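You operate a simulated robot arm through the tools that you are given. There is no shell and no other tool. Be economical: measure what you need, move in short steps, check, and stop when the job is done.

You run a simulated two-armed robot. Do the job below in one go: nothing can be reset, and whatever is moved stays where it is left.

JOB
Wipe up the spill on the ottoman top with the dish cloth and put it back.

The check looks at the end state, three seconds after you hand in, the way a careful person would. Anything else that was tipped, shoved, dropped, spilled or broken makes it a failure. Flat cloth is picked up by pressing the open fingertips on it (5 to 10 N) and closing them slowly along it; thin cloth reads only 2 to 8 mm in the jaws.

ROBOT AND FRAMES
Two 7-joint arms with two-finger parallel grippers on one trunk, on a base that drives. Base frame: it is fixed to the floor where the robot stands at the start and does not move with it; the origin is under the middle of the robot, x ahead of it, y to its left, z up. Lengths are in mm, angles in rad, forces in N, time in s.
The left shoulder is at the start at [70, 163, 1231], the right one opposite. Payload 3.43 kg a hand.
The TCP of each hand is the grasp point between the finger pads, 34 mm short of the fingertips. In the tool frame z runs along the fingers and y along their closing line. The gripper opens to 128 mm. The fingers are 24 mm wide and 12 mm thick; the gripper's body (48 by 130 mm) begins 96 mm behind the TCP.
Orientation is that of the tool frame in the base frame, as [roll, pitch, yaw] about the fixed x, y, z axes, in that order (R = Rz(yaw) Ry(pitch) Rx(roll)). With the fingers straight down and closing along the base's y, the tool's x points along the base's -x, its y along +y and its z along -z.

CONTROLS
- The arms move only by the tool send_rows. It takes "left_moves", "right_moves" or both (then of equal length, played together; a hand with none holds still); each is text: rows parted by semicolons, each of 6 numbers parted by spaces: the shift along the base's x, y, z in mm, then the turn, a rotation vector about the base's x, y, z in rad. In form: x y z ax ay az; .... A call has 1 to 12 rows; each row shifts and turns the commanded pose from where the row before left it. "left_claw" and "right_claw" are, for a hand that has rows, the opening in per cent of the stroke, from 0 (shut) to 100 (fully open), set as the call begins (left out, the last holds). Each row takes 0.2 s and may step no farther than 50 mm and 0.15 rad from the row before; otherwise, or with a gripper value out of range, the whole call is refused. A pose out of reach is approached as far as the arm can. The call stops where the force on the tool passes 40 N (or 10 N more than at its start, if that is more) or the arm is blocked; 0.2 s more then pass. The fingers move at their own pace (about 153 mm/s each) and stop on an object; they squeeze with about 23 N. The grip force told is the motor's: it shows also when the fingers shut on nothing. Time passes only in rows, and 0.2 s behind the last, so rows that do not move let the fingers close. It gives the time, the measured TCP pose, the force on the tool (base axes), the opening and the grip force at its end, in the units of the frame above (readings bear some noise), with the torque about the TCP (base axes, N m) and any sound that the robot's microphone picked up.
- Cameras (640 x 400 px; columns grow to the right, rows downward): "scene" is now at [117, 1.3, 1422.6]; the picture's right is [0.01, -1.00, 0.00], its down [-0.88, -0.01, -0.47] and it looks along [0.47, 0.00, -0.88] (base axes); focal length 252 px, centre (320, 200). "left" rides on the left gripper at [76, 11, -160] in its tool frame; the picture's right is [-0.15, 0.99, 0.00], its down [-0.88, -0.13, -0.46] and it looks along [-0.45, -0.07, 0.89] (tool axes); focal length 234 px, centre (320, 200). "right" rides on the right gripper at [76, -11, -160] in its tool frame; the picture's right is [0.15, 0.99, 0.00], its down [-0.88, 0.13, -0.46] and it looks along [-0.45, 0.07, 0.89] (tool axes); focal length 234 px, centre (320, 200). There is no depth. A picture from a camera that has moved, and an enlarged one, comes with that camera's place and axes in the base frame and with its lens.
- camera(camera): a new picture of that camera. It takes no simulated time.
- move_column(by): slides the trunk up (or, below 0, down) by that many mm; the arms and the scene camera ride with it, the base frame stays. It gives what a move gives, with no picture.
- drive_base(legs): drives the robot by 1 to 6 legs, each [ahead, left, turn to the left] in mm, mm and rad, along the robot's own axes; the way and the turn of a leg run together, so that a leg with both is an arc; at most 1500 mm and 3.142 rad a leg. The arms and the cameras ride along, it lands a little off, and it stops where it bumps. It gives what a move gives.
- head_to(pan, tilt): turns the head with the scene camera to pan (to the left, within 1.501 rad either way) and tilt (down, from -0.506 to 1.204), counted from straight ahead of the robot. It gives what a move gives.
- inspect(camera, box): a new picture of the part [left, top, right, bottom] of that camera's present view, enlarged. It takes no simulated time.
- hand_in(): hands the job in; it is judged then, once.

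Go step by step. Nothing tells you exact positions but the pictures and the camera data: compare them with the known pose of the tool, close in by small moves and look again before you grip or let go. The budget is 120 turns and 88 pictures, counting those below and the enlarged ones. Unless the task says otherwise, let go and move clear before handing in, and close with one line.

The tools are called by a JSON object that holds its "api" and its "payload". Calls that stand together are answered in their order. send_rows: Moves the arms, as the interface text tells. Its arguments: {"type":"object","properties":{"left_moves":{"type":"string"},"left_claw":{"type":"number"},"right_moves":{"type":"string"},"right_claw":{"type":"number"}},"required":[]} The other tools are called the same way: move_column (by) slides the trunk up or down; drive_base (legs) drives the base; head_to (pan, tilt) turns the head that bears the scene camera; camera (camera) takes a picture; inspect (camera, box) takes an enlarged picture of a part of a camera's view; hand_in () hands the job in.

At the start:

```text
clock: 0.0
left_tcp_pos: [471.2, 224.6, 684.4]
left_tcp_rot: [3.141, -0.001, -3.141]
left_contact_force: [0.1, 0.4, -0.7]
left_wrist_torque: [0.0, 0.03, 0.0]
left_grip_width: 127.8
left_gripper_force: 0.1
right_tcp_pos: [561.6, -198.4, 730.4]
right_tcp_rot: [3.141, 0.0, -3.141]
right_contact_force: [-0.1, 1.1, -1.0]
right_wrist_torque: [0.0, 0.0, -0.03]
right_grip_width: 128.1
right_gripper_force: 0.0
trunk travel left (down, up): [-711.0, 229.0]
robot x, y, heading: [1.4, -0.5, 0.003]
head pan, tilt: [0.007, 1.08]
```

scene: 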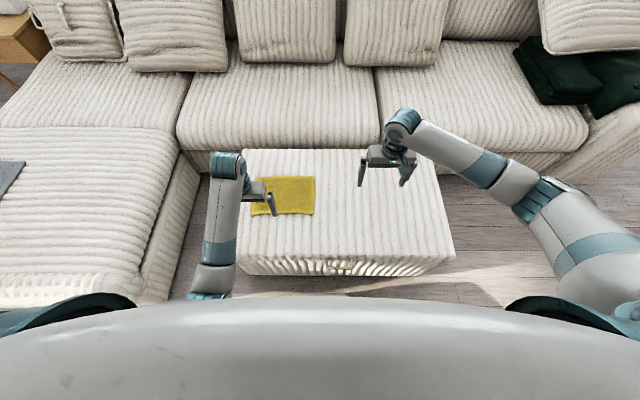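
right: 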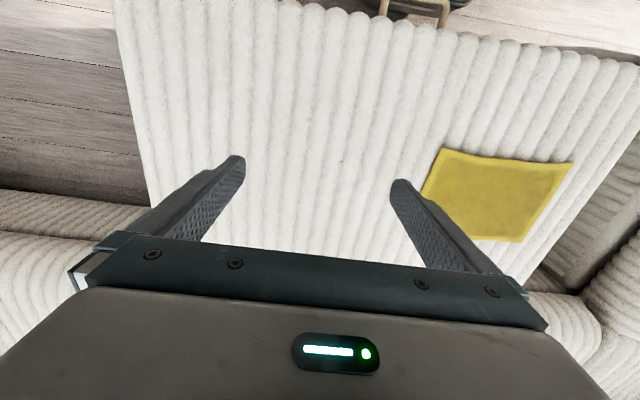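
left: 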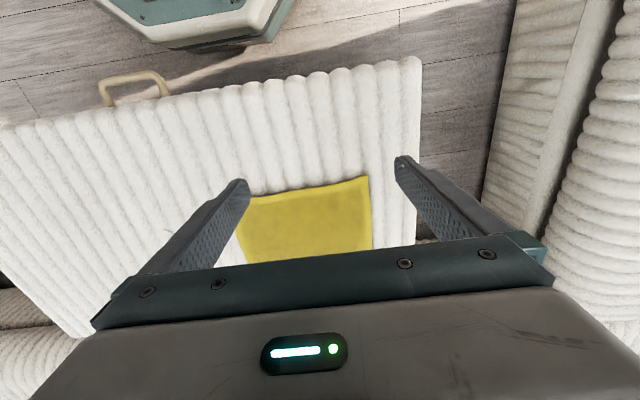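

I see a white ottoman ahead with a yellow dish cloth on its left part; no spill is evident yet. I'll enlarge the view to find it.

{"api": "inspect", "payload": {"camera": "scene", "box": [220, 130, 470, 286]}}

{"api": "inspect", "payload": {"camera": "right", "box": [100, 0, 640, 300]}}

```text
2.56 times, centred on (345, 208) of scene
camera zoom: at [117.0, 1.3, 1422.6], right [0.01, -1.0, 0.0], down [-0.88, -0.01, -0.47], along [0.47, 0.0, -0.88], focal length 644 px, centre (256, 180)
```

zoom: 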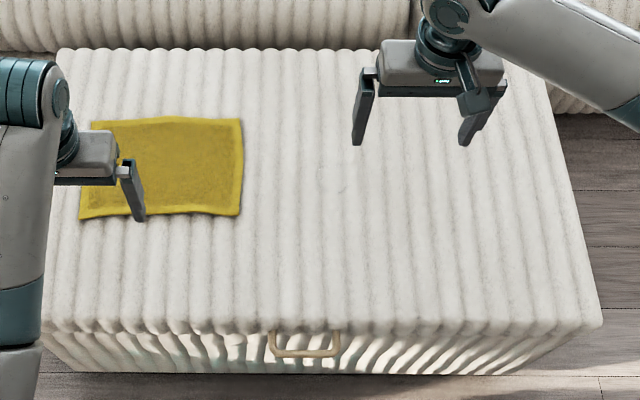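

```text
1.19 times, centred on (370, 150) of right
camera zoom: at [485.0, -210.3, 891.1], right [-0.15, 0.99, 0.0], down [0.88, 0.13, 0.46], along [0.45, 0.07, -0.89], focal length 278 px, centre (261, 259)
```

zoom: 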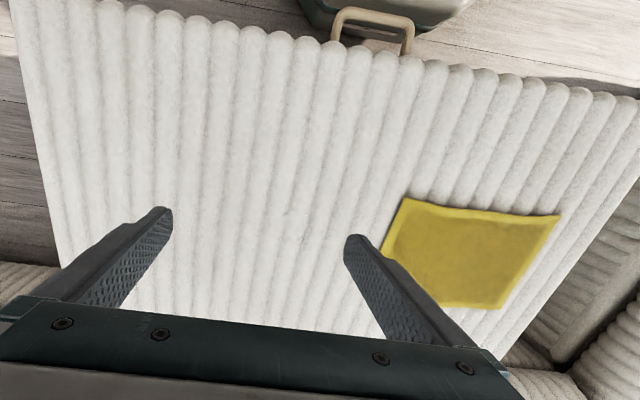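

The ottoman top works out at about z 462, with the cloth spanning x 558–748 and y 28–292. I'll look for a faint, clear spill at higher magnification.

{"api": "inspect", "payload": {"camera": "scene", "box": [310, 145, 390, 195]}}

{"api": "inspect", "payload": {"camera": "scene", "box": [310, 190, 454, 280]}}

{"api": "inspect", "payload": {"camera": "right", "box": [110, 10, 430, 210]}}

```text
8.00 times, centred on (350, 170) of scene
camera zoom: at [117.0, 1.3, 1422.6], right [0.01, -1.0, 0.0], down [-0.88, -0.01, -0.47], along [0.47, 0.0, -0.88], focal length 2012 px, centre (80, 440)
```

zoom: 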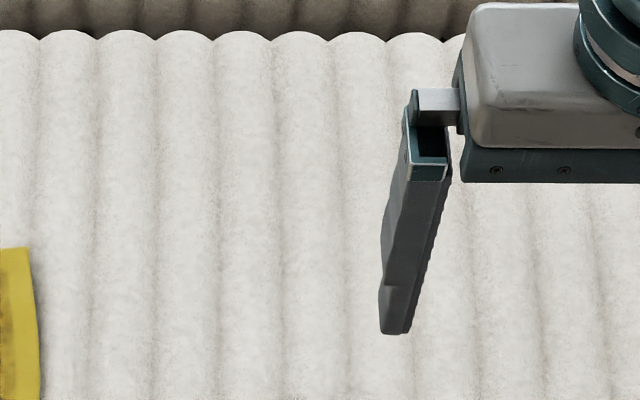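

```text
4.44 times, centred on (382, 235) of scene
camera zoom: at [117.0, 1.3, 1422.6], right [0.01, -1.0, 0.0], down [-0.88, -0.01, -0.47], along [0.47, 0.0, -0.88], focal length 1118 px, centre (44, 44)
```

zoom: 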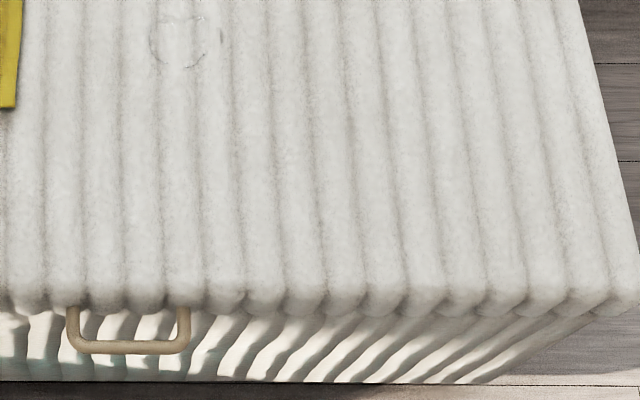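

```text
2.00 times, centred on (270, 110) of right
camera zoom: at [485.0, -210.3, 891.1], right [-0.15, 0.99, 0.0], down [0.88, 0.13, 0.46], along [0.45, 0.07, -0.89], focal length 468 px, centre (420, 380)
```

zoom: 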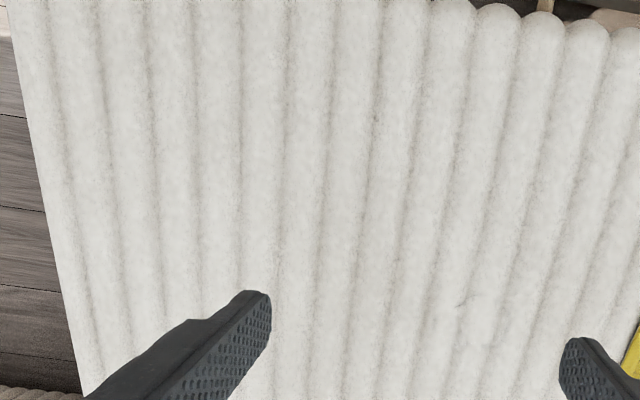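

There is a faint ring around column 355, row 200 of the scene view, which looks like a clear spill. I'll enlarge there.

{"api": "inspect", "payload": {"camera": "scene", "box": [318, 175, 398, 225]}}

{"api": "inspect", "payload": {"camera": "right", "box": [290, 110, 410, 185]}}

```text
8.00 times, centred on (358, 200) of scene
camera zoom: at [117.0, 1.3, 1422.6], right [0.01, -1.0, 0.0], down [-0.88, -0.01, -0.47], along [0.47, 0.0, -0.88], focal length 2012 px, centre (16, 200)
```

zoom: 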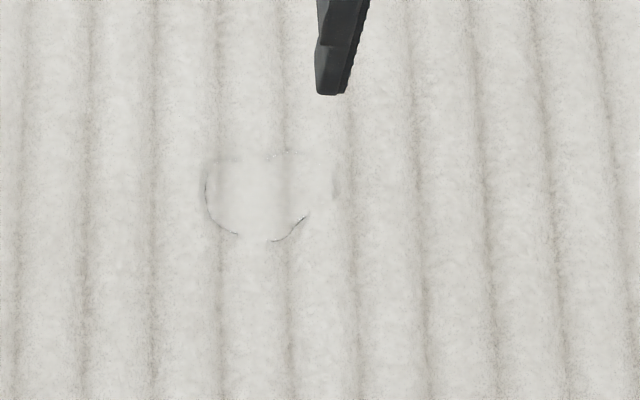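

```text
5.33 times, centred on (350, 148) of right
camera zoom: at [485.0, -210.3, 891.1], right [-0.15, 0.99, 0.0], down [0.88, 0.13, 0.46], along [0.45, 0.07, -0.89], focal length 1249 px, centre (160, 480)
```

zoom: 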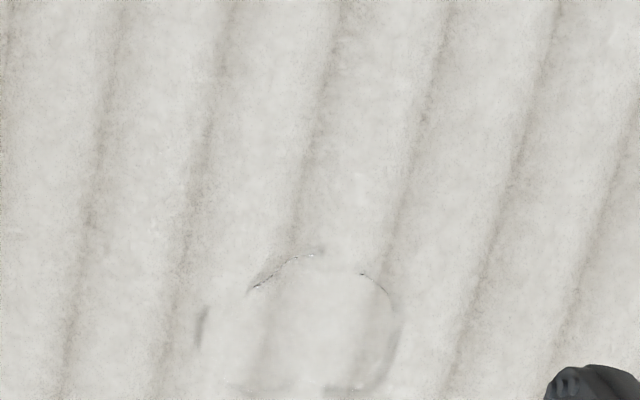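

The spill is a clear ring at about x 604–663, y −175 to −100. I'll use the left hand to pinch the cloth's centre and slide it there. First I raise both hands and move the right one aside, then lower the trunk for reach.

{"api": "send_rows", "payload": {"left_moves": "0 0 40 0 0 0;0 0 40 0 0 0;0 0 40 0 0 0;0 0 40 0 0 0;0 0 40 0 0 0;0 0 0 0 0 0", "right_moves": "-20 -20 40 0 0 0;-30 -20 40 0 0 0;-30 -20 40 0 0 0;-30 -30 40 0 0 0;-30 -30 40 0 0 0;-30 -30 0 0 0 0"}}

{"api": "move_column", "payload": {"by": -200}}

{"api": "drive_base", "payload": {"legs": [[0, -120, 0]]}}

{"api": "camera", "payload": {"camera": "scene"}}

{"api": "camera", "payload": {"camera": "left"}}

```text
refused: row 2 steps farther than a row can; nothing moved
```

```text
clock: 2.2
left_tcp_pos: [469.1, 223.5, 485.5]
left_tcp_rot: [3.142, 0.0, 3.141]
left_contact_force: [0.4, 0.6, 0.4]
left_wrist_torque: [-0.04, 0.0, 0.0]
left_grip_width: 128.2
left_gripper_force: 0.1
right_tcp_pos: [560.1, -199.6, 530.8]
right_tcp_rot: [-3.141, -0.001, -3.14]
right_contact_force: [-0.2, -0.1, 0.0]
right_wrist_torque: [0.0, 0.0, -0.01]
right_grip_width: 127.8
right_gripper_force: 0.0
trunk travel left (down, up): [-511.0, 429.0]
robot x, y, heading: [1.9, -1.0, 0.001]
head pan, tilt: [0.007, 1.08]
```

```text
clock: 3.4
left_tcp_pos: [470.7, 103.4, 485.4]
left_tcp_rot: [3.139, 0.0, -3.141]
left_contact_force: [-0.5, -0.1, -0.2]
left_wrist_torque: [0.01, -0.01, -0.01]
left_grip_width: 128.1
left_gripper_force: 0.0
right_tcp_pos: [562.3, -318.8, 529.9]
right_tcp_rot: [3.138, 0.0, 3.141]
right_contact_force: [1.1, -0.4, 0.6]
right_wrist_torque: [0.0, 0.02, 0.0]
right_grip_width: 128.3
right_gripper_force: 0.1
trunk travel left (down, up): [-511.0, 429.0]
robot x, y, heading: [0.1, -120.6, -0.002]
head pan, tilt: [0.007, 1.08]
```

```text
77 pictures are left
camera scene: at [117.0, -120.7, 1222.6], right [0.01, -1.0, 0.0], down [-0.88, 0.0, -0.47], along [0.47, 0.0, -0.88], focal length 252 px, centre (320, 200)
```

scene: 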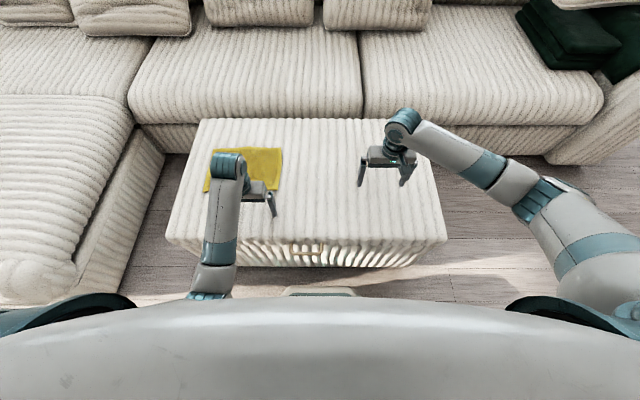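

```text
76 pictures are left
camera left: at [394.6, 113.6, 645.3], right [0.15, 0.99, 0.0], down [0.88, -0.13, 0.46], along [0.45, -0.07, -0.89], focal length 234 px, centre (320, 200)
```

left: 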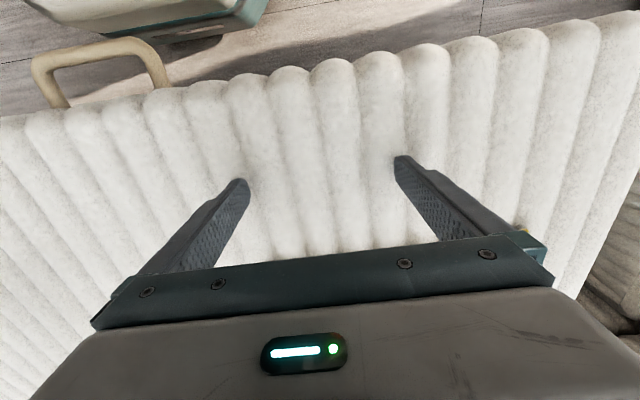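

Both hands stayed clear. Now I raise the left hand and bring it near the cloth, and move the right hand back and up.

{"api": "send_rows", "payload": {"left_moves": "0 0 40 0 0 0;0 0 40 0 0 0;0 10 40 0 0 0;10 20 20 0 0 0;25 30 0 0 0 0;0 0 0 0 0 0", "right_moves": "0 0 40 0 0 0;0 0 40 0 0 0;-30 -20 30 0 0 0;-40 -20 0 0 0 0;-40 -20 0 0 0 0;-40 -20 0 0 0 0"}}

{"api": "camera", "payload": {"camera": "left"}}

{"api": "camera", "payload": {"camera": "scene"}}

```text
clock: 4.8
left_tcp_pos: [505.0, 163.3, 625.7]
left_tcp_rot: [-3.142, 0.0, -3.141]
left_contact_force: [-0.3, 0.9, 0.0]
left_wrist_torque: [-0.02, -0.02, 0.04]
left_grip_width: 128.0
left_gripper_force: 0.1
right_tcp_pos: [410.2, -398.5, 640.8]
right_tcp_rot: [-3.141, 0.0, -3.141]
right_contact_force: [-0.1, -0.7, -0.6]
right_wrist_torque: [-0.01, -0.01, -0.03]
right_grip_width: 128.0
right_gripper_force: 0.0
trunk travel left (down, up): [-511.0, 429.0]
robot x, y, heading: [-3.8, -119.1, -0.002]
head pan, tilt: [0.007, 1.08]
```

```text
75 pictures are left
camera left: at [428.7, 174.3, 785.1], right [0.15, 0.99, 0.0], down [0.88, -0.13, 0.46], along [0.45, -0.07, -0.89], focal length 234 px, centre (320, 200)
```

left: 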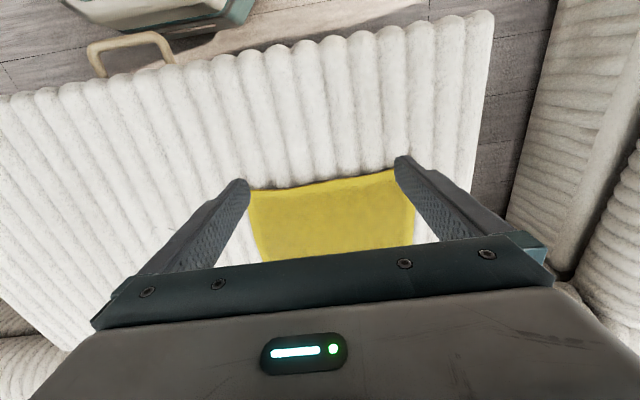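

```text
74 pictures are left
camera scene: at [116.0, -120.1, 1222.8], right [0.01, -1.0, 0.0], down [-0.88, -0.01, -0.47], along [0.47, 0.0, -0.88], focal length 252 px, centre (320, 200)
```

scene: 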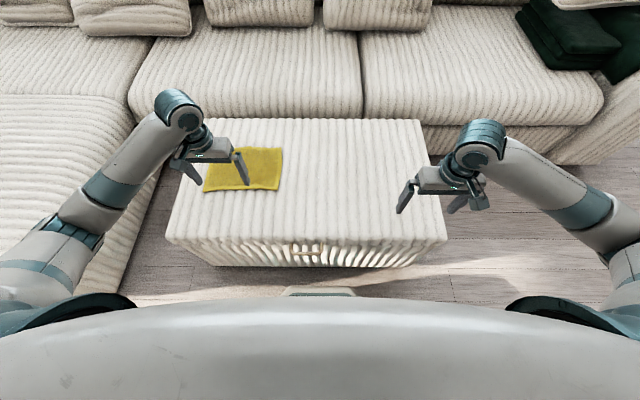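

Re-measured: the cloth spans x 572–760, y 32–292, with the top at about z 440. I'll move the left hand over its centre with the claw at 40%, a little above.

{"api": "send_rows", "payload": {"left_moves": "40 0 0 0 0 0;40 0 -20 0 0 0;40 0 -30 0 0 0;30 0 -30 0 0 0;10 0 -30 0 0 0;0 0 0 0 0 0", "left_claw": 40}}

{"api": "camera", "payload": {"camera": "left"}}

{"api": "camera", "payload": {"camera": "scene"}}

```text
clock: 6.2
left_tcp_pos: [665.5, 162.9, 515.0]
left_tcp_rot: [-3.141, -0.001, -3.141]
left_contact_force: [-0.3, 0.9, -0.3]
left_wrist_torque: [0.01, 0.01, 0.0]
left_grip_width: 51.2
left_gripper_force: 0.0
right_tcp_pos: [410.5, -399.6, 640.6]
right_tcp_rot: [-3.141, -0.001, -3.139]
right_contact_force: [-0.2, -0.3, 0.0]
right_wrist_torque: [0.03, -0.02, 0.0]
right_grip_width: 128.2
right_gripper_force: 0.0
trunk travel left (down, up): [-511.0, 429.0]
robot x, y, heading: [0.0, -120.9, -0.0]
head pan, tilt: [0.007, 1.08]
```

```text
73 pictures are left
camera left: at [589.4, 174.1, 675.2], right [0.15, 0.99, 0.0], down [0.88, -0.13, 0.46], along [0.45, -0.07, -0.89], focal length 234 px, centre (320, 200)
```

left: 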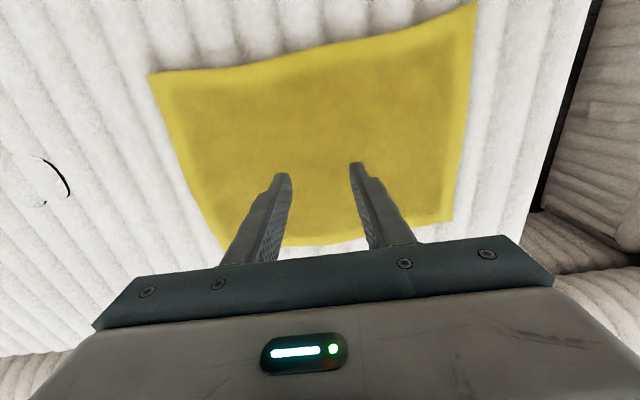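

```text
72 pictures are left
camera scene: at [116.8, -119.3, 1222.6], right [0.01, -1.0, 0.0], down [-0.88, -0.01, -0.47], along [0.47, 0.0, -0.88], focal length 252 px, centre (320, 200)
```

scene: 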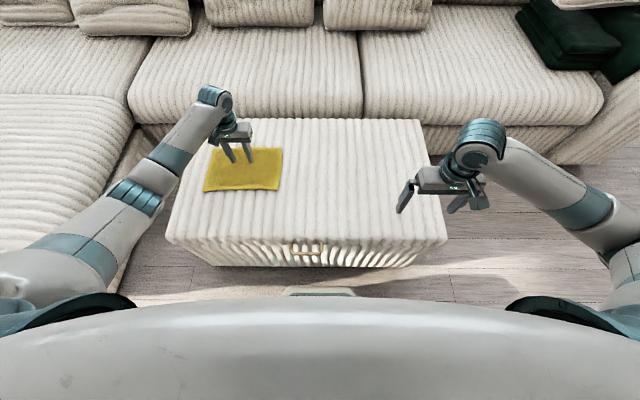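

The hand is over the cloth centre, at about (660, 164). The cloth corners are (561,24), (554,302), (758,306) and (764,29), and the spill centre is about (645,−139). I'll lower to contact gently.

{"api": "send_rows", "payload": {"left_moves": "-5 0 -25 0 0 0;0 0 -5 0 0 0;0 0 -4 0 0 0;0 0 0 0 0 0"}}

```text
clock: 7.2
left_tcp_pos: [659.7, 163.8, 485.4]
left_tcp_rot: [3.14, 0.007, -3.14]
left_contact_force: [-8.3, 2.8, 33.9]
left_wrist_torque: [0.07, 0.29, -0.04]
left_grip_width: 51.4
left_gripper_force: 0.1
right_tcp_pos: [410.2, -399.7, 642.4]
right_tcp_rot: [3.139, 0.004, -3.141]
right_contact_force: [-0.8, -0.3, -1.0]
right_wrist_torque: [0.0, -0.02, 0.0]
right_grip_width: 128.1
right_gripper_force: 0.0
trunk travel left (down, up): [-511.0, 429.0]
robot x, y, heading: [2.8, -119.5, -0.002]
head pan, tilt: [0.007, 1.08]
```

Contact is already at TCP z ≈ 485 with 34 N, so I back off to 5–10 N.

{"api": "send_rows", "payload": {"left_moves": "0 0 -0 0 0 0;0 0 3 0 0 0;0 0 0 0 0 0"}}

```text
clock: 8.0
left_tcp_pos: [659.9, 163.1, 487.0]
left_tcp_rot: [3.139, 0.003, 3.141]
left_contact_force: [-0.5, 3.4, 28.3]
left_wrist_torque: [0.13, 0.05, 0.01]
left_grip_width: 51.5
left_gripper_force: 0.0
right_tcp_pos: [409.8, -399.2, 641.7]
right_tcp_rot: [3.141, 0.003, 3.141]
right_contact_force: [-0.1, 0.1, -0.3]
right_wrist_torque: [-0.01, 0.02, 0.0]
right_grip_width: 127.8
right_gripper_force: 0.1
trunk travel left (down, up): [-511.0, 429.0]
robot x, y, heading: [2.2, -121.2, 0.002]
head pan, tilt: [0.007, 1.08]
```

{"api": "send_rows", "payload": {"left_moves": "0 0 3 0 0 0;0 0 0 0 0 0"}}

```text
clock: 8.6
left_tcp_pos: [660.1, 163.0, 488.1]
left_tcp_rot: [3.141, 0.0, -3.141]
left_contact_force: [3.6, 3.6, 10.8]
left_wrist_torque: [0.19, -0.16, 0.01]
left_grip_width: 51.0
left_gripper_force: 0.1
right_tcp_pos: [412.3, -399.2, 640.9]
right_tcp_rot: [3.141, 0.002, 3.138]
right_contact_force: [1.0, -0.5, -0.4]
right_wrist_torque: [0.01, 0.03, -0.01]
right_grip_width: 128.0
right_gripper_force: 0.1
trunk travel left (down, up): [-511.0, 429.0]
robot x, y, heading: [0.6, -118.9, 0.003]
head pan, tilt: [0.007, 1.08]
```

The force is about 11 N, so I ease off a touch and close the fingers slowly.

{"api": "send_rows", "payload": {"left_moves": "0 0 0.7 0 0 0;0 0 0 0 0 0", "left_claw": 32}}

{"api": "send_rows", "payload": {"left_moves": "0 0 0 0 0 0;0 0 0 0 0 0", "left_claw": 24}}

{"api": "send_rows", "payload": {"left_moves": "0 0 0 0 0 0;0 0 0 0 0 0", "left_claw": 16}}

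{"api": "camera", "payload": {"camera": "left"}}

```text
clock: 9.2
left_tcp_pos: [659.5, 161.6, 488.3]
left_tcp_rot: [-3.141, -0.001, 3.138]
left_contact_force: [0.3, -1.0, 4.0]
left_wrist_torque: [-0.06, 0.0, 0.01]
left_grip_width: 41.1
left_gripper_force: 0.1
right_tcp_pos: [410.9, -400.0, 640.1]
right_tcp_rot: [-3.141, -0.001, -3.141]
right_contact_force: [-0.7, 0.7, 0.1]
right_wrist_torque: [0.01, 0.03, -0.02]
right_grip_width: 128.3
right_gripper_force: 0.1
trunk travel left (down, up): [-511.0, 429.0]
robot x, y, heading: [0.0, -119.5, 0.0]
head pan, tilt: [0.007, 1.08]
```

```text
clock: 9.8
left_tcp_pos: [658.5, 163.9, 487.1]
left_tcp_rot: [3.141, -0.002, 3.141]
left_contact_force: [-0.7, -0.5, 1.5]
left_wrist_torque: [-0.03, 0.05, -0.03]
left_grip_width: 30.2
left_gripper_force: 0.1
right_tcp_pos: [411.5, -399.7, 640.8]
right_tcp_rot: [-3.141, -0.002, -3.141]
right_contact_force: [0.4, -0.3, -0.2]
right_wrist_torque: [-0.01, 0.0, 0.0]
right_grip_width: 127.8
right_gripper_force: 0.0
trunk travel left (down, up): [-511.0, 429.0]
robot x, y, heading: [-1.5, -118.2, -0.0]
head pan, tilt: [0.007, 1.08]
```

```text
clock: 10.4
left_tcp_pos: [660.7, 163.5, 488.0]
left_tcp_rot: [3.142, 0.0, -3.14]
left_contact_force: [-1.2, 0.1, 1.9]
left_wrist_torque: [0.0, 0.03, 0.01]
left_grip_width: 20.1
left_gripper_force: 0.1
right_tcp_pos: [411.4, -399.2, 640.1]
right_tcp_rot: [3.141, 0.001, -3.141]
right_contact_force: [0.9, 0.3, 0.3]
right_wrist_torque: [0.0, 0.04, 0.02]
right_grip_width: 128.0
right_gripper_force: 0.0
trunk travel left (down, up): [-511.0, 429.0]
robot x, y, heading: [-0.3, -120.0, -0.002]
head pan, tilt: [0.007, 1.08]
```

```text
71 pictures are left
camera left: at [584.7, 174.3, 648.3], right [0.15, 0.99, 0.0], down [0.88, -0.13, 0.46], along [0.45, -0.07, -0.89], focal length 234 px, centre (320, 200)
```

left: 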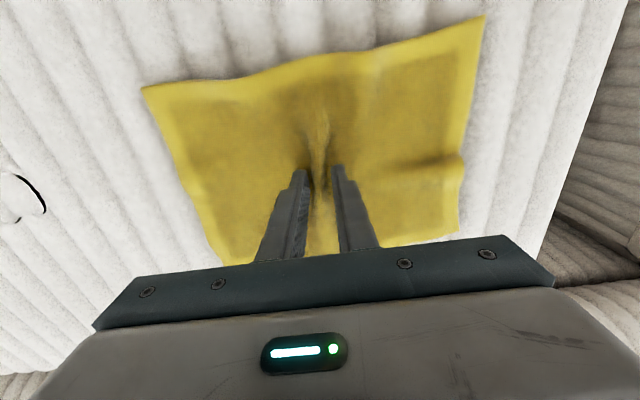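

A fold is rising between the fingertips. I finish closing.

{"api": "send_rows", "payload": {"left_moves": "0 0 -0.7 0 0 0;0 0 0 0 0 0", "left_claw": 8}}

{"api": "send_rows", "payload": {"left_moves": "0 0 0 0 0 0;0 0 0 0 0 0;0 0 0 0 0 0", "left_claw": 0}}

{"api": "camera", "payload": {"camera": "left"}}

```text
clock: 11.0
left_tcp_pos: [660.6, 163.4, 487.6]
left_tcp_rot: [3.141, 0.001, 3.14]
left_contact_force: [0.5, 0.1, 3.5]
left_wrist_torque: [0.01, -0.02, -0.02]
left_grip_width: 9.9
left_gripper_force: 0.0
right_tcp_pos: [412.1, -399.7, 639.4]
right_tcp_rot: [-3.141, 0.0, 3.139]
right_contact_force: [-0.4, -0.3, 0.0]
right_wrist_torque: [-0.02, 0.02, -0.01]
right_grip_width: 127.9
right_gripper_force: 0.1
trunk travel left (down, up): [-511.0, 429.0]
robot x, y, heading: [0.5, -124.4, -0.005]
head pan, tilt: [0.007, 1.08]
```

```text
clock: 11.8
left_tcp_pos: [661.9, 163.3, 486.3]
left_tcp_rot: [-3.141, 0.0, -3.141]
left_contact_force: [1.0, 1.7, 4.0]
left_wrist_torque: [0.03, -0.02, -0.02]
left_grip_width: 4.6
left_gripper_force: 23.3
right_tcp_pos: [410.2, -400.1, 641.3]
right_tcp_rot: [3.141, -0.001, -3.141]
right_contact_force: [0.1, -0.5, -0.1]
right_wrist_torque: [0.03, 0.04, -0.03]
right_grip_width: 128.1
right_gripper_force: 0.1
trunk travel left (down, up): [-511.0, 429.0]
robot x, y, heading: [1.2, -121.1, 0.0]
head pan, tilt: [0.007, 1.08]
```

```text
70 pictures are left
camera left: at [584.7, 174.2, 647.7], right [0.15, 0.99, 0.0], down [0.88, -0.13, 0.46], along [0.45, -0.07, -0.89], focal length 234 px, centre (320, 200)
```

left: 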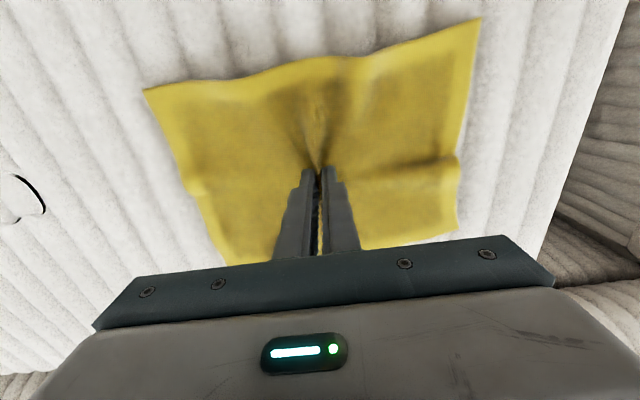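

The cloth is held: 4.6 mm in the jaws at 23 N. I lift slightly and slide it part way toward the spill.

{"api": "send_rows", "payload": {"left_moves": "0 0 8 0 0 0;0 0 8 0 0 0;0 -20 0 0 0 0;0 -25 0 0 0 0;0 -25 0 0 0 0;0 -25 0 0 0 0;0 0 0 0 0 0"}}

{"api": "camera", "payload": {"camera": "left"}}

{"api": "camera", "payload": {"camera": "scene"}}

```text
clock: 13.4
left_tcp_pos: [659.3, 68.1, 502.5]
left_tcp_rot: [-3.141, 0.0, -3.141]
left_contact_force: [-0.3, -0.4, -0.5]
left_wrist_torque: [-0.02, -0.01, 0.01]
left_grip_width: 4.5
left_gripper_force: 22.7
right_tcp_pos: [410.4, -399.0, 640.3]
right_tcp_rot: [-3.141, 0.001, -3.141]
right_contact_force: [0.0, 0.1, 0.0]
right_wrist_torque: [-0.01, -0.05, 0.02]
right_grip_width: 127.8
right_gripper_force: 0.1
trunk travel left (down, up): [-511.0, 429.0]
robot x, y, heading: [-2.6, -122.1, -0.004]
head pan, tilt: [0.007, 1.08]
```

```text
69 pictures are left
camera left: at [583.8, 79.2, 663.1], right [0.15, 0.99, 0.0], down [0.88, -0.13, 0.46], along [0.45, -0.07, -0.89], focal length 234 px, centre (320, 200)
```

left: 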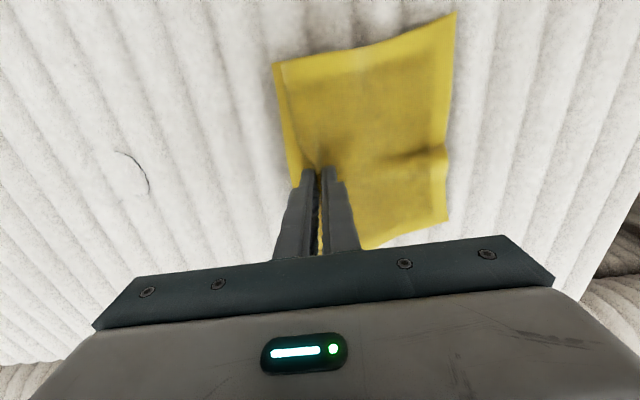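

```text
68 pictures are left
camera scene: at [117.0, -119.1, 1222.6], right [0.01, -1.0, 0.0], down [-0.88, -0.01, -0.47], along [0.47, 0.0, -0.88], focal length 252 px, centre (320, 200)
```

scene: 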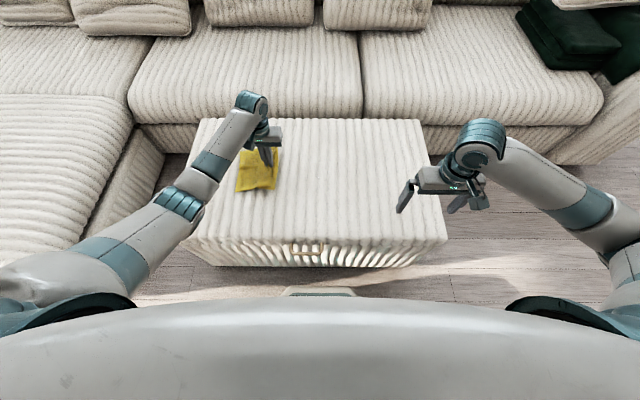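

The leading half folds under as it drags, but the grip is firm. I carry on to the spill and will spread the cloth again afterwards.

{"api": "send_rows", "payload": {"left_moves": "0 -30 10 0 0 0;0 -30 10 0 0 0;0 -35 0 0 0 0;0 -35 0 0 0 0;-5 -35 0 0 0 0;-5 -35 0 0 0 0;-5 -5 0 0 0 0;0 0 -10 0 0 0;0 0 -10 0 0 0;0 0 -8 0 0 0;0 0 0 0 0 0"}}

{"api": "camera", "payload": {"camera": "left"}}

{"api": "camera", "payload": {"camera": "scene"}}

```text
clock: 15.8
left_tcp_pos: [644.7, -137.6, 495.8]
left_tcp_rot: [-3.141, 0.0, 3.141]
left_contact_force: [-1.1, -0.9, 1.1]
left_wrist_torque: [-0.02, 0.0, -0.02]
left_grip_width: 4.5
left_gripper_force: 23.4
right_tcp_pos: [411.5, -399.1, 639.7]
right_tcp_rot: [3.141, 0.002, -3.141]
right_contact_force: [-0.4, 0.3, 0.4]
right_wrist_torque: [-0.04, -0.03, 0.0]
right_grip_width: 128.1
right_gripper_force: 0.0
trunk travel left (down, up): [-511.0, 429.0]
robot x, y, heading: [0.2, -121.3, 0.002]
head pan, tilt: [0.007, 1.08]
```

```text
67 pictures are left
camera left: at [569.6, -125.6, 654.9], right [0.15, 0.99, 0.0], down [0.88, -0.13, 0.46], along [0.45, -0.07, -0.89], focal length 234 px, centre (320, 200)
```

left: 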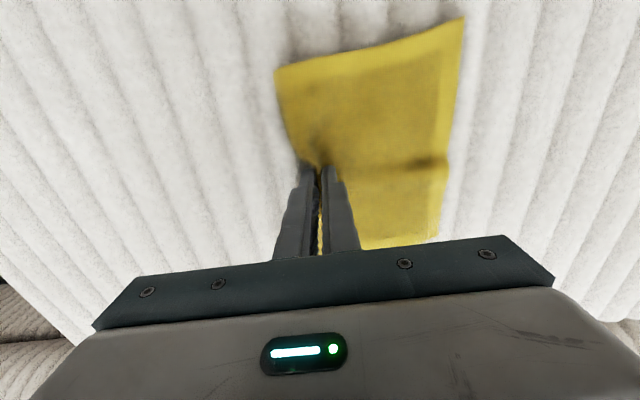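

```text
66 pictures are left
camera scene: at [116.9, -119.4, 1222.6], right [0.01, -1.0, 0.0], down [-0.88, -0.01, -0.47], along [0.47, 0.0, -0.88], focal length 252 px, centre (320, 200)
```

scene: 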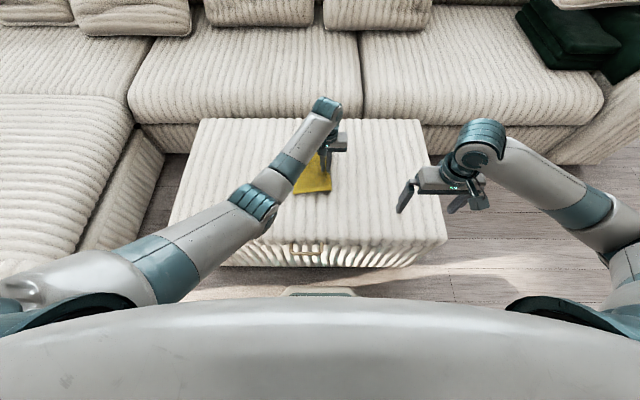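

I'm now at the spill. I press down gently.

{"api": "send_rows", "payload": {"left_moves": "0 0 -4 0 0 0;0 0 -4 0 0 0;0 0 0 0 0 0"}}

```text
clock: 16.6
left_tcp_pos: [646.1, -136.8, 488.0]
left_tcp_rot: [-3.141, 0.003, -3.141]
left_contact_force: [-2.0, 4.4, 18.2]
left_wrist_torque: [0.24, 0.07, 0.09]
left_grip_width: 4.4
left_gripper_force: 23.6
right_tcp_pos: [409.6, -397.9, 641.4]
right_tcp_rot: [-3.141, 0.002, 3.141]
right_contact_force: [0.8, -0.2, 0.1]
right_wrist_torque: [-0.01, 0.0, 0.0]
right_grip_width: 127.8
right_gripper_force: 0.1
trunk travel left (down, up): [-511.0, 429.0]
robot x, y, heading: [-1.3, -119.7, -0.002]
head pan, tilt: [0.007, 1.08]
```

The force is about 18 N. I ease up 2 mm and wipe in strokes along the ribs over the whole spill.

{"api": "send_rows", "payload": {"left_moves": "0 0 2 0 0 0;20 0 0 0 0 0;20 0 0 0 0 0;-10 -20 0 0 0 0;-25 0 0 0 0 0;-25 0 0 0 0 0;-20 0 0 0 0 0;10 -20 0 0 0 0;25 0 0 0 0 0;25 0 0 0 0 0;20 0 0 0 0 0;0 0 0 0 0 0"}}

{"api": "send_rows", "payload": {"left_moves": "-20 20 0 0 0 0;-25 0 0 0 0 0;-20 20 0 0 0 0;20 20 0 0 0 0;25 0 0 0 0 0;20 0 0 0 0 0;-10 20 0 0 0 0;-25 0 0 0 0 0;-25 0 0 0 0 0;-20 0 0 0 0 0;15 15 0 0 0 0;25 0 0 0 0 0"}}

{"api": "camera", "payload": {"camera": "left"}}

```text
clock: 19.2
left_tcp_pos: [685.4, -178.2, 490.3]
left_tcp_rot: [-3.14, 0.001, 3.141]
left_contact_force: [-2.2, -1.6, 5.6]
left_wrist_torque: [-0.06, 0.08, 0.03]
left_grip_width: 4.5
left_gripper_force: 22.5
right_tcp_pos: [411.5, -397.7, 640.8]
right_tcp_rot: [-3.141, 0.001, 3.14]
right_contact_force: [0.1, 1.7, -0.4]
right_wrist_torque: [0.03, -0.01, 0.0]
right_grip_width: 128.0
right_gripper_force: 0.0
trunk travel left (down, up): [-511.0, 429.0]
robot x, y, heading: [0.0, -122.2, 0.004]
head pan, tilt: [0.007, 1.08]
```

```text
clock: 21.8
left_tcp_pos: [643.2, -81.2, 489.3]
left_tcp_rot: [3.141, 0.0, -3.141]
left_contact_force: [-5.5, 1.4, 10.8]
left_wrist_torque: [0.06, 0.19, 0.02]
left_grip_width: 4.7
left_gripper_force: 23.5
right_tcp_pos: [411.5, -398.8, 641.1]
right_tcp_rot: [3.141, 0.001, 3.141]
right_contact_force: [0.3, 0.2, -0.6]
right_wrist_torque: [0.04, -0.01, -0.04]
right_grip_width: 128.1
right_gripper_force: 0.0
trunk travel left (down, up): [-511.0, 429.0]
robot x, y, heading: [-2.4, -121.6, 0.002]
head pan, tilt: [0.007, 1.08]
```

```text
65 pictures are left
camera left: at [569.0, -69.6, 649.3], right [0.15, 0.99, 0.0], down [0.88, -0.13, 0.46], along [0.45, -0.07, -0.89], focal length 234 px, centre (320, 200)
```

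left: 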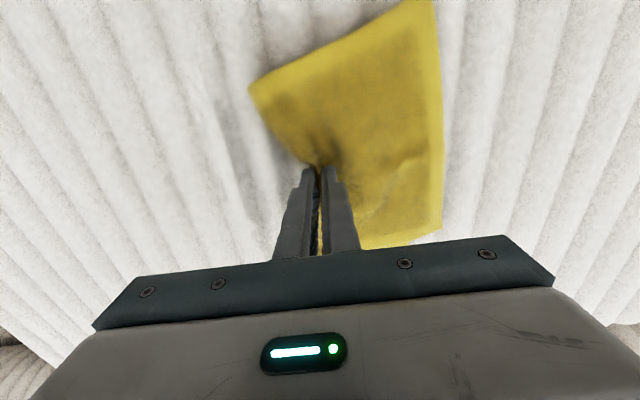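

I lift the cloth clear and move it left to check the spill area.

{"api": "send_rows", "payload": {"left_moves": "0 0 20 0 0 0;0 0 20 0 0 0;0 35 0 0 0 0;0 40 0 0 0 0;0 40 0 0 0 0;0 0 0 0 0 0"}}

{"api": "camera", "payload": {"camera": "left"}}

{"api": "inspect", "payload": {"camera": "scene", "box": [230, 125, 390, 225]}}

```text
clock: 23.2
left_tcp_pos: [645.4, 33.2, 528.0]
left_tcp_rot: [-3.141, 0.002, 3.141]
left_contact_force: [0.4, -0.4, -0.3]
left_wrist_torque: [0.04, 0.0, 0.02]
left_grip_width: 4.7
left_gripper_force: 23.3
right_tcp_pos: [411.1, -399.2, 640.5]
right_tcp_rot: [-3.139, 0.0, 3.138]
right_contact_force: [0.0, -0.1, -0.6]
right_wrist_torque: [-0.02, -0.01, -0.02]
right_grip_width: 127.9
right_gripper_force: 0.0
trunk travel left (down, up): [-511.0, 429.0]
robot x, y, heading: [0.7, -124.8, 0.002]
head pan, tilt: [0.007, 1.08]
```

```text
64 pictures are left
camera left: at [569.5, 44.3, 688.3], right [0.15, 0.99, 0.0], down [0.88, -0.13, 0.46], along [0.45, -0.07, -0.89], focal length 234 px, centre (320, 200)
```

left: 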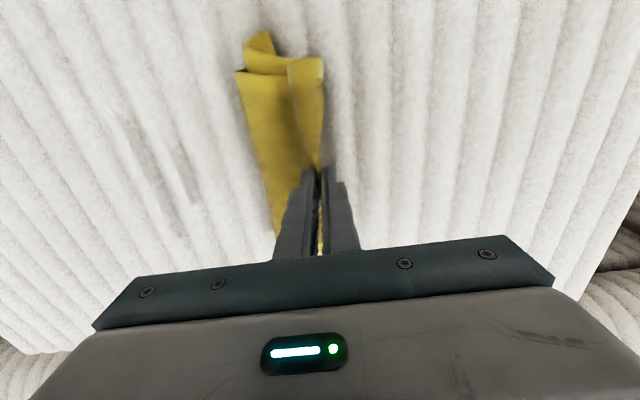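

```text
4.00 times, centred on (310, 175) of scene
camera zoom: at [117.0, -119.9, 1222.6], right [0.01, -1.0, 0.0], down [-0.88, -0.01, -0.47], along [0.47, 0.0, -0.88], focal length 1006 px, centre (360, 300)
```

zoom: 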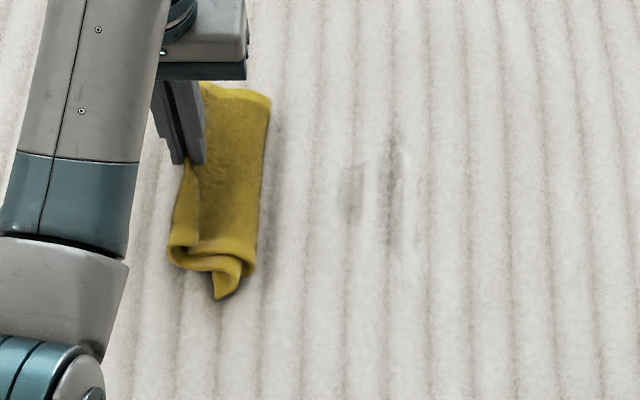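

Some dark smears remain near y −111 and y −149. I'll look closer.

{"api": "inspect", "payload": {"camera": "scene", "box": [302, 148, 358, 192]}}

{"api": "inspect", "payload": {"camera": "left", "box": [80, 60, 260, 230]}}

```text
9.09 times, centred on (330, 170) of scene
camera zoom: at [117.0, -119.9, 1222.6], right [0.01, -1.0, 0.0], down [-0.88, -0.01, -0.47], along [0.47, 0.0, -0.88], focal length 2287 px, centre (229, 473)
```

zoom: 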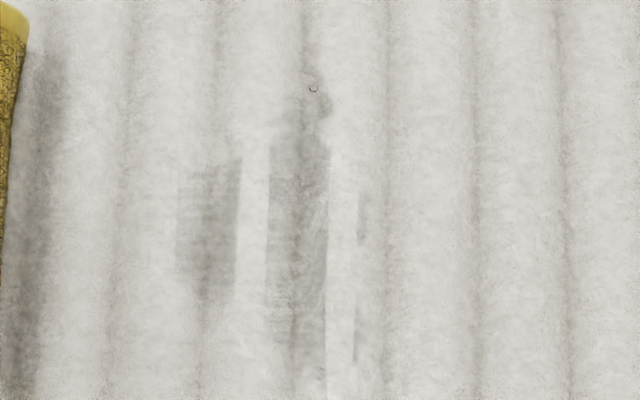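

```text
2.35 times, centred on (170, 145) of left
camera zoom: at [569.5, 44.3, 688.3], right [0.15, 0.99, 0.0], down [0.88, -0.13, 0.46], along [0.45, -0.07, -0.89], focal length 551 px, centre (673, 329)
```

zoom: 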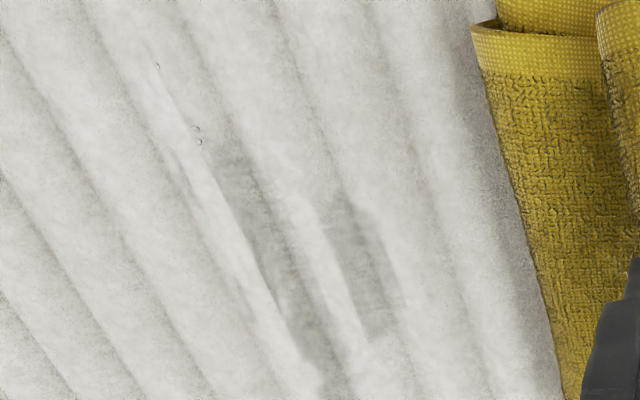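

Damp residue covers x 567–716, y −175 to −99. I'll wipe again with denser strokes and a bit more pressure.

{"api": "send_rows", "payload": {"left_moves": "-10 -40 0 0 0 0;-15 -40 0 0 0 0;-15 -40 0 0 0 0;-15 -40 0 0 0 0;-15 -40 0 0 0 0;-10 -20 -15 0 0 0;0 0 -15 0 0 0;0 0 -11 0 0 0;0 0 0 0 0 0"}}

{"api": "send_rows", "payload": {"left_moves": "40 0 0 0 0 0;40 0 0 0 0 0;40 0 0 0 0 0;35 0 0 0 0 0;0 10 0 0 0 0;-40 0 0 0 0 0;-40 0 0 0 0 0;-40 0 0 0 0 0;-35 0 0 0 0 0;0 10 0 0 0 0;0 0 0 0 0 0"}}

```text
clock: 24.6
left_tcp_pos: [622.7, -73.0, 517.4]
left_tcp_rot: [3.01, 0.073, -3.066]
left_contact_force: [-0.7, 1.1, -0.1]
left_wrist_torque: [-0.05, 0.03, -0.06]
left_grip_width: 4.6
left_gripper_force: 23.7
right_tcp_pos: [410.9, -398.8, 640.7]
right_tcp_rot: [-3.141, -0.002, -3.141]
right_contact_force: [-0.7, -0.2, -0.4]
right_wrist_torque: [0.01, 0.01, 0.03]
right_grip_width: 128.1
right_gripper_force: 0.0
trunk travel left (down, up): [-511.0, 429.0]
robot x, y, heading: [-1.6, -120.2, -0.001]
head pan, tilt: [0.007, 1.08]
stopped in row 7 (left hand): the arm was blocked; the commanded pose is now the measured one
```

```text
clock: 27.2
left_tcp_pos: [629.6, -30.6, 535.5]
left_tcp_rot: [2.991, 0.108, -3.049]
left_contact_force: [-0.2, 0.1, -0.4]
left_wrist_torque: [-0.08, 0.01, -0.07]
left_grip_width: 4.5
left_gripper_force: 22.9
left hand out of reach, approached as far as the arm can: row 4
right_tcp_pos: [411.1, -399.1, 640.1]
right_tcp_rot: [-3.141, -0.001, 3.139]
right_contact_force: [-0.1, 0.5, 0.0]
right_wrist_torque: [-0.02, 0.04, -0.02]
right_grip_width: 128.2
right_gripper_force: 0.1
trunk travel left (down, up): [-511.0, 429.0]
robot x, y, heading: [0.7, -126.4, -0.001]
head pan, tilt: [0.007, 1.08]
stopped in row 11 (left hand): the arm was blocked; the commanded pose is now the measured one
```

The arm got blocked, perhaps at a joint limit, and is now tilted. I'll look before doing anything else.

{"api": "camera", "payload": {"camera": "scene"}}

{"api": "camera", "payload": {"camera": "left"}}

{"api": "camera", "payload": {"camera": "right"}}

```text
60 pictures are left
camera scene: at [117.1, -119.1, 1222.6], right [0.01, -1.0, 0.0], down [-0.88, -0.01, -0.47], along [0.47, 0.0, -0.88], focal length 252 px, centre (320, 200)
```

scene: 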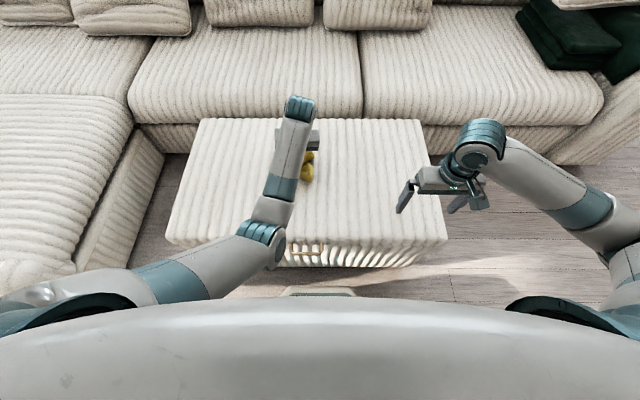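

```text
59 pictures are left
camera left: at [538.6, -51.3, 686.8], right [0.04, 0.99, 0.16], down [0.84, -0.12, 0.52], along [0.53, 0.11, -0.84], focal length 234 px, centre (320, 200)
```

left: 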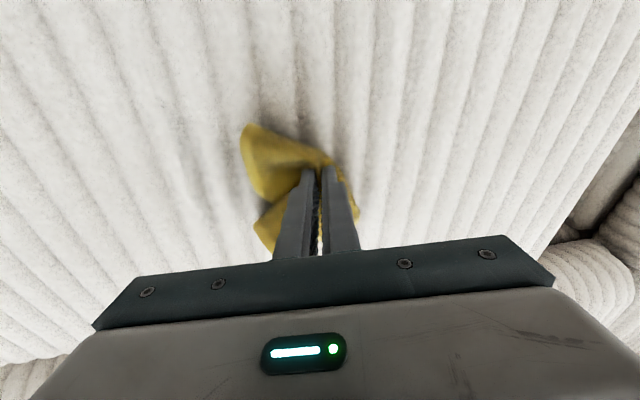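

```text
58 pictures are left
camera right: at [335.0, -410.6, 801.2], right [-0.15, 0.99, 0.0], down [0.88, 0.13, 0.45], along [0.45, 0.07, -0.89], focal length 234 px, centre (320, 200)
```

right: 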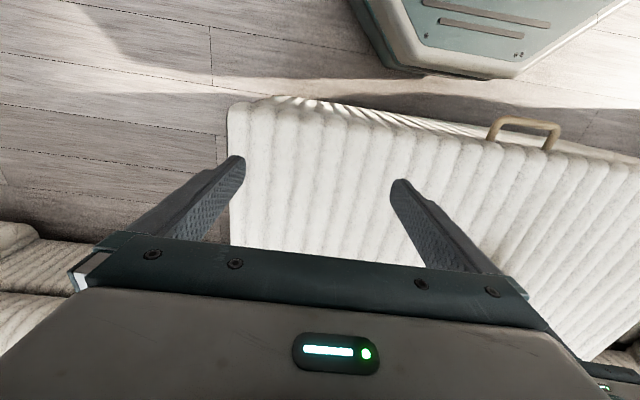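

The left elbow has folded in low near the ottoman's front edge when reaching across; nothing has shifted. I'll raise the trunk, drive right so the spill sits on the left arm's own side, and then straighten the hand.

{"api": "move_column", "payload": {"by": 100}}

{"api": "drive_base", "payload": {"legs": [[0, -200, 0]]}}

{"api": "send_rows", "payload": {"left_moves": "0 0 0 0.08 0.05 0;0 0 0 0.07 0.055 0;0 0 0 0 0 0"}}

{"api": "camera", "payload": {"camera": "scene"}}

```text
clock: 28.6
left_tcp_pos: [629.0, -31.7, 635.3]
left_tcp_rot: [2.993, 0.105, -3.05]
left_contact_force: [0.0, 0.5, -0.1]
left_wrist_torque: [-0.02, 0.02, -0.03]
left_grip_width: 4.4
left_gripper_force: 23.0
right_tcp_pos: [411.6, -398.4, 740.5]
right_tcp_rot: [3.141, -0.002, 3.142]
right_contact_force: [-0.4, 0.0, -0.3]
right_wrist_torque: [-0.02, -0.04, 0.03]
right_grip_width: 127.9
right_gripper_force: 0.1
trunk travel left (down, up): [-611.0, 329.0]
robot x, y, heading: [-2.8, -124.2, -0.007]
head pan, tilt: [0.007, 1.08]
```

```text
clock: 30.2
left_tcp_pos: [629.5, -230.1, 635.7]
left_tcp_rot: [2.99, 0.105, -3.051]
left_contact_force: [-0.4, -0.3, 0.0]
left_wrist_torque: [-0.05, 0.01, -0.02]
left_grip_width: 4.3
left_gripper_force: 23.3
right_tcp_pos: [410.7, -599.2, 740.4]
right_tcp_rot: [3.14, 0.001, -3.141]
right_contact_force: [-0.2, -0.2, -0.6]
right_wrist_torque: [0.02, 0.0, 0.02]
right_grip_width: 128.2
right_gripper_force: 0.1
trunk travel left (down, up): [-611.0, 329.0]
robot x, y, heading: [-3.3, -317.4, -0.001]
head pan, tilt: [0.007, 1.08]
```

```text
clock: 31.0
left_tcp_pos: [627.8, -229.9, 635.2]
left_tcp_rot: [2.833, 0.013, -3.061]
left_contact_force: [-0.2, 0.1, -0.3]
left_wrist_torque: [-0.05, -0.01, -0.02]
left_grip_width: 4.6
left_gripper_force: 23.0
right_tcp_pos: [411.5, -599.5, 741.0]
right_tcp_rot: [3.14, 0.001, -3.141]
right_contact_force: [0.7, 0.1, 0.1]
right_wrist_torque: [0.0, -0.02, 0.0]
right_grip_width: 128.0
right_gripper_force: 0.0
trunk travel left (down, up): [-611.0, 329.0]
robot x, y, heading: [1.6, -320.9, 0.002]
head pan, tilt: [0.007, 1.08]
```

```text
57 pictures are left
camera scene: at [116.8, -318.9, 1322.6], right [0.01, -1.0, 0.0], down [-0.88, -0.01, -0.47], along [0.47, 0.0, -0.88], focal length 252 px, centre (320, 200)
```

scene: 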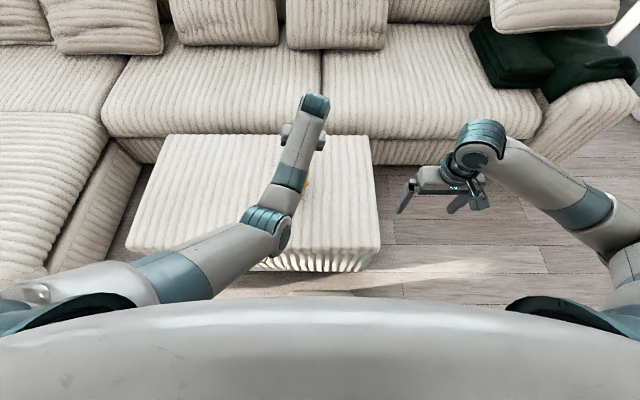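

My roll correction went the wrong way. I fix the orientation and shift the hand back over the spill.

{"api": "send_rows", "payload": {"left_moves": "0 20 0 -0.1 0 -0.03;0 20 0 -0.1 0 -0.03;0 20 0 -0.108 0.013 -0.02;0 0 0 0 0 0"}}

{"api": "camera", "payload": {"camera": "left"}}

{"api": "camera", "payload": {"camera": "scene"}}

```text
clock: 32.0
left_tcp_pos: [629.0, -170.8, 634.8]
left_tcp_rot: [3.142, -0.011, -3.141]
left_contact_force: [0.1, 0.3, -0.1]
left_wrist_torque: [0.09, -0.02, 0.04]
left_grip_width: 4.5
left_gripper_force: 23.1
right_tcp_pos: [412.2, -599.6, 739.7]
right_tcp_rot: [-3.141, 0.001, -3.141]
right_contact_force: [0.5, -0.1, 0.4]
right_wrist_torque: [0.03, 0.0, 0.03]
right_grip_width: 127.7
right_gripper_force: 0.0
trunk travel left (down, up): [-611.0, 329.0]
robot x, y, heading: [3.6, -320.2, 0.004]
head pan, tilt: [0.007, 1.08]
```

```text
56 pictures are left
camera left: at [554.4, -159.5, 795.5], right [0.15, 0.99, 0.0], down [0.89, -0.13, 0.45], along [0.44, -0.07, -0.9], focal length 234 px, centre (320, 200)
```

left: 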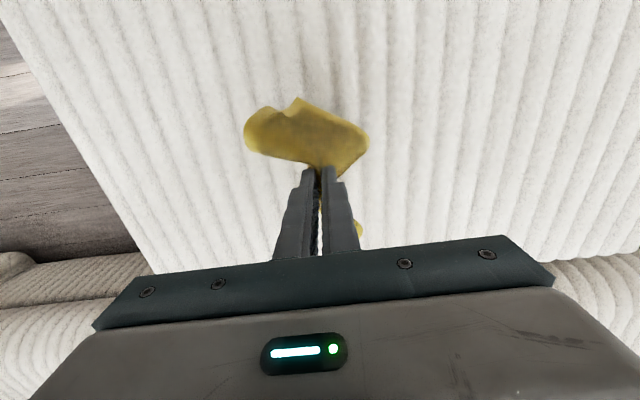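

```text
55 pictures are left
camera scene: at [116.9, -319.9, 1322.6], right [0.01, -1.0, 0.0], down [-0.88, -0.01, -0.47], along [0.47, 0.0, -0.88], focal length 252 px, centre (320, 200)
```

scene: 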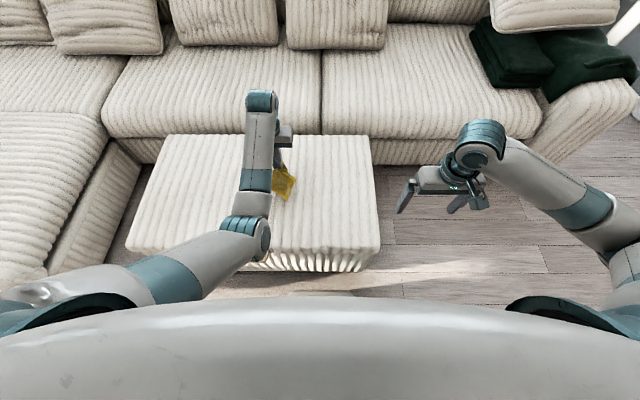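

The hand is straight and hovering near the spill. I lower it so the hanging cloth bunches underneath as a pad.

{"api": "send_rows", "payload": {"left_moves": "-15 0 -30 0 0 0;-15 0 -30 0 0 0;-10 0 -30 0 0 0;-10 0 -30 0 0 0;0 0 -15 0 0 0;0 0 0 0 0 0"}}

{"api": "camera", "payload": {"camera": "left"}}

{"api": "camera", "payload": {"camera": "scene"}}

```text
clock: 33.4
left_tcp_pos: [578.5, -171.3, 502.6]
left_tcp_rot: [-3.14, -0.007, -3.14]
left_contact_force: [0.4, -0.2, 14.8]
left_wrist_torque: [0.02, -0.15, -0.01]
left_grip_width: 4.4
left_gripper_force: 23.4
right_tcp_pos: [410.6, -599.9, 741.7]
right_tcp_rot: [-3.141, 0.001, -3.14]
right_contact_force: [0.4, -0.6, -0.1]
right_wrist_torque: [-0.01, -0.04, 0.02]
right_grip_width: 127.9
right_gripper_force: 0.1
trunk travel left (down, up): [-611.0, 329.0]
robot x, y, heading: [1.9, -318.7, -0.0]
head pan, tilt: [0.007, 1.08]
```

```text
54 pictures are left
camera left: at [504.3, -159.7, 662.2], right [0.15, 0.99, 0.0], down [0.88, -0.13, 0.45], along [0.44, -0.07, -0.89], focal length 234 px, centre (320, 200)
```

left: 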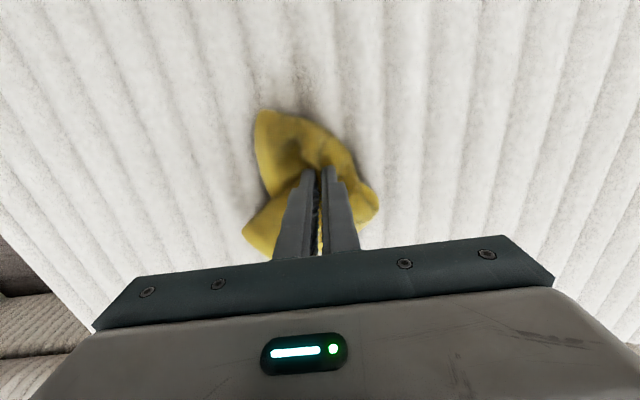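

```text
53 pictures are left
camera scene: at [115.7, -319.5, 1322.9], right [0.01, -1.0, 0.0], down [-0.88, -0.01, -0.47], along [0.47, 0.0, -0.88], focal length 252 px, centre (320, 200)
```

scene: 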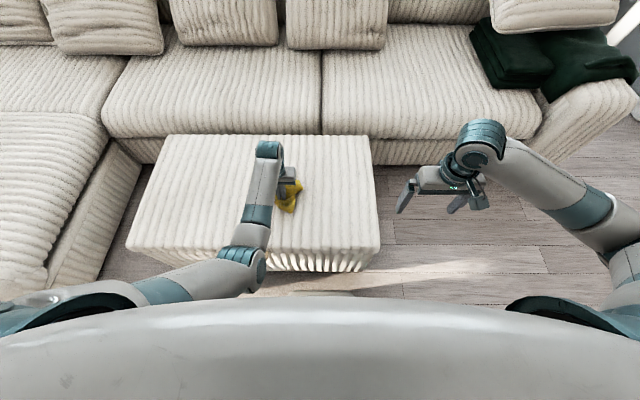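

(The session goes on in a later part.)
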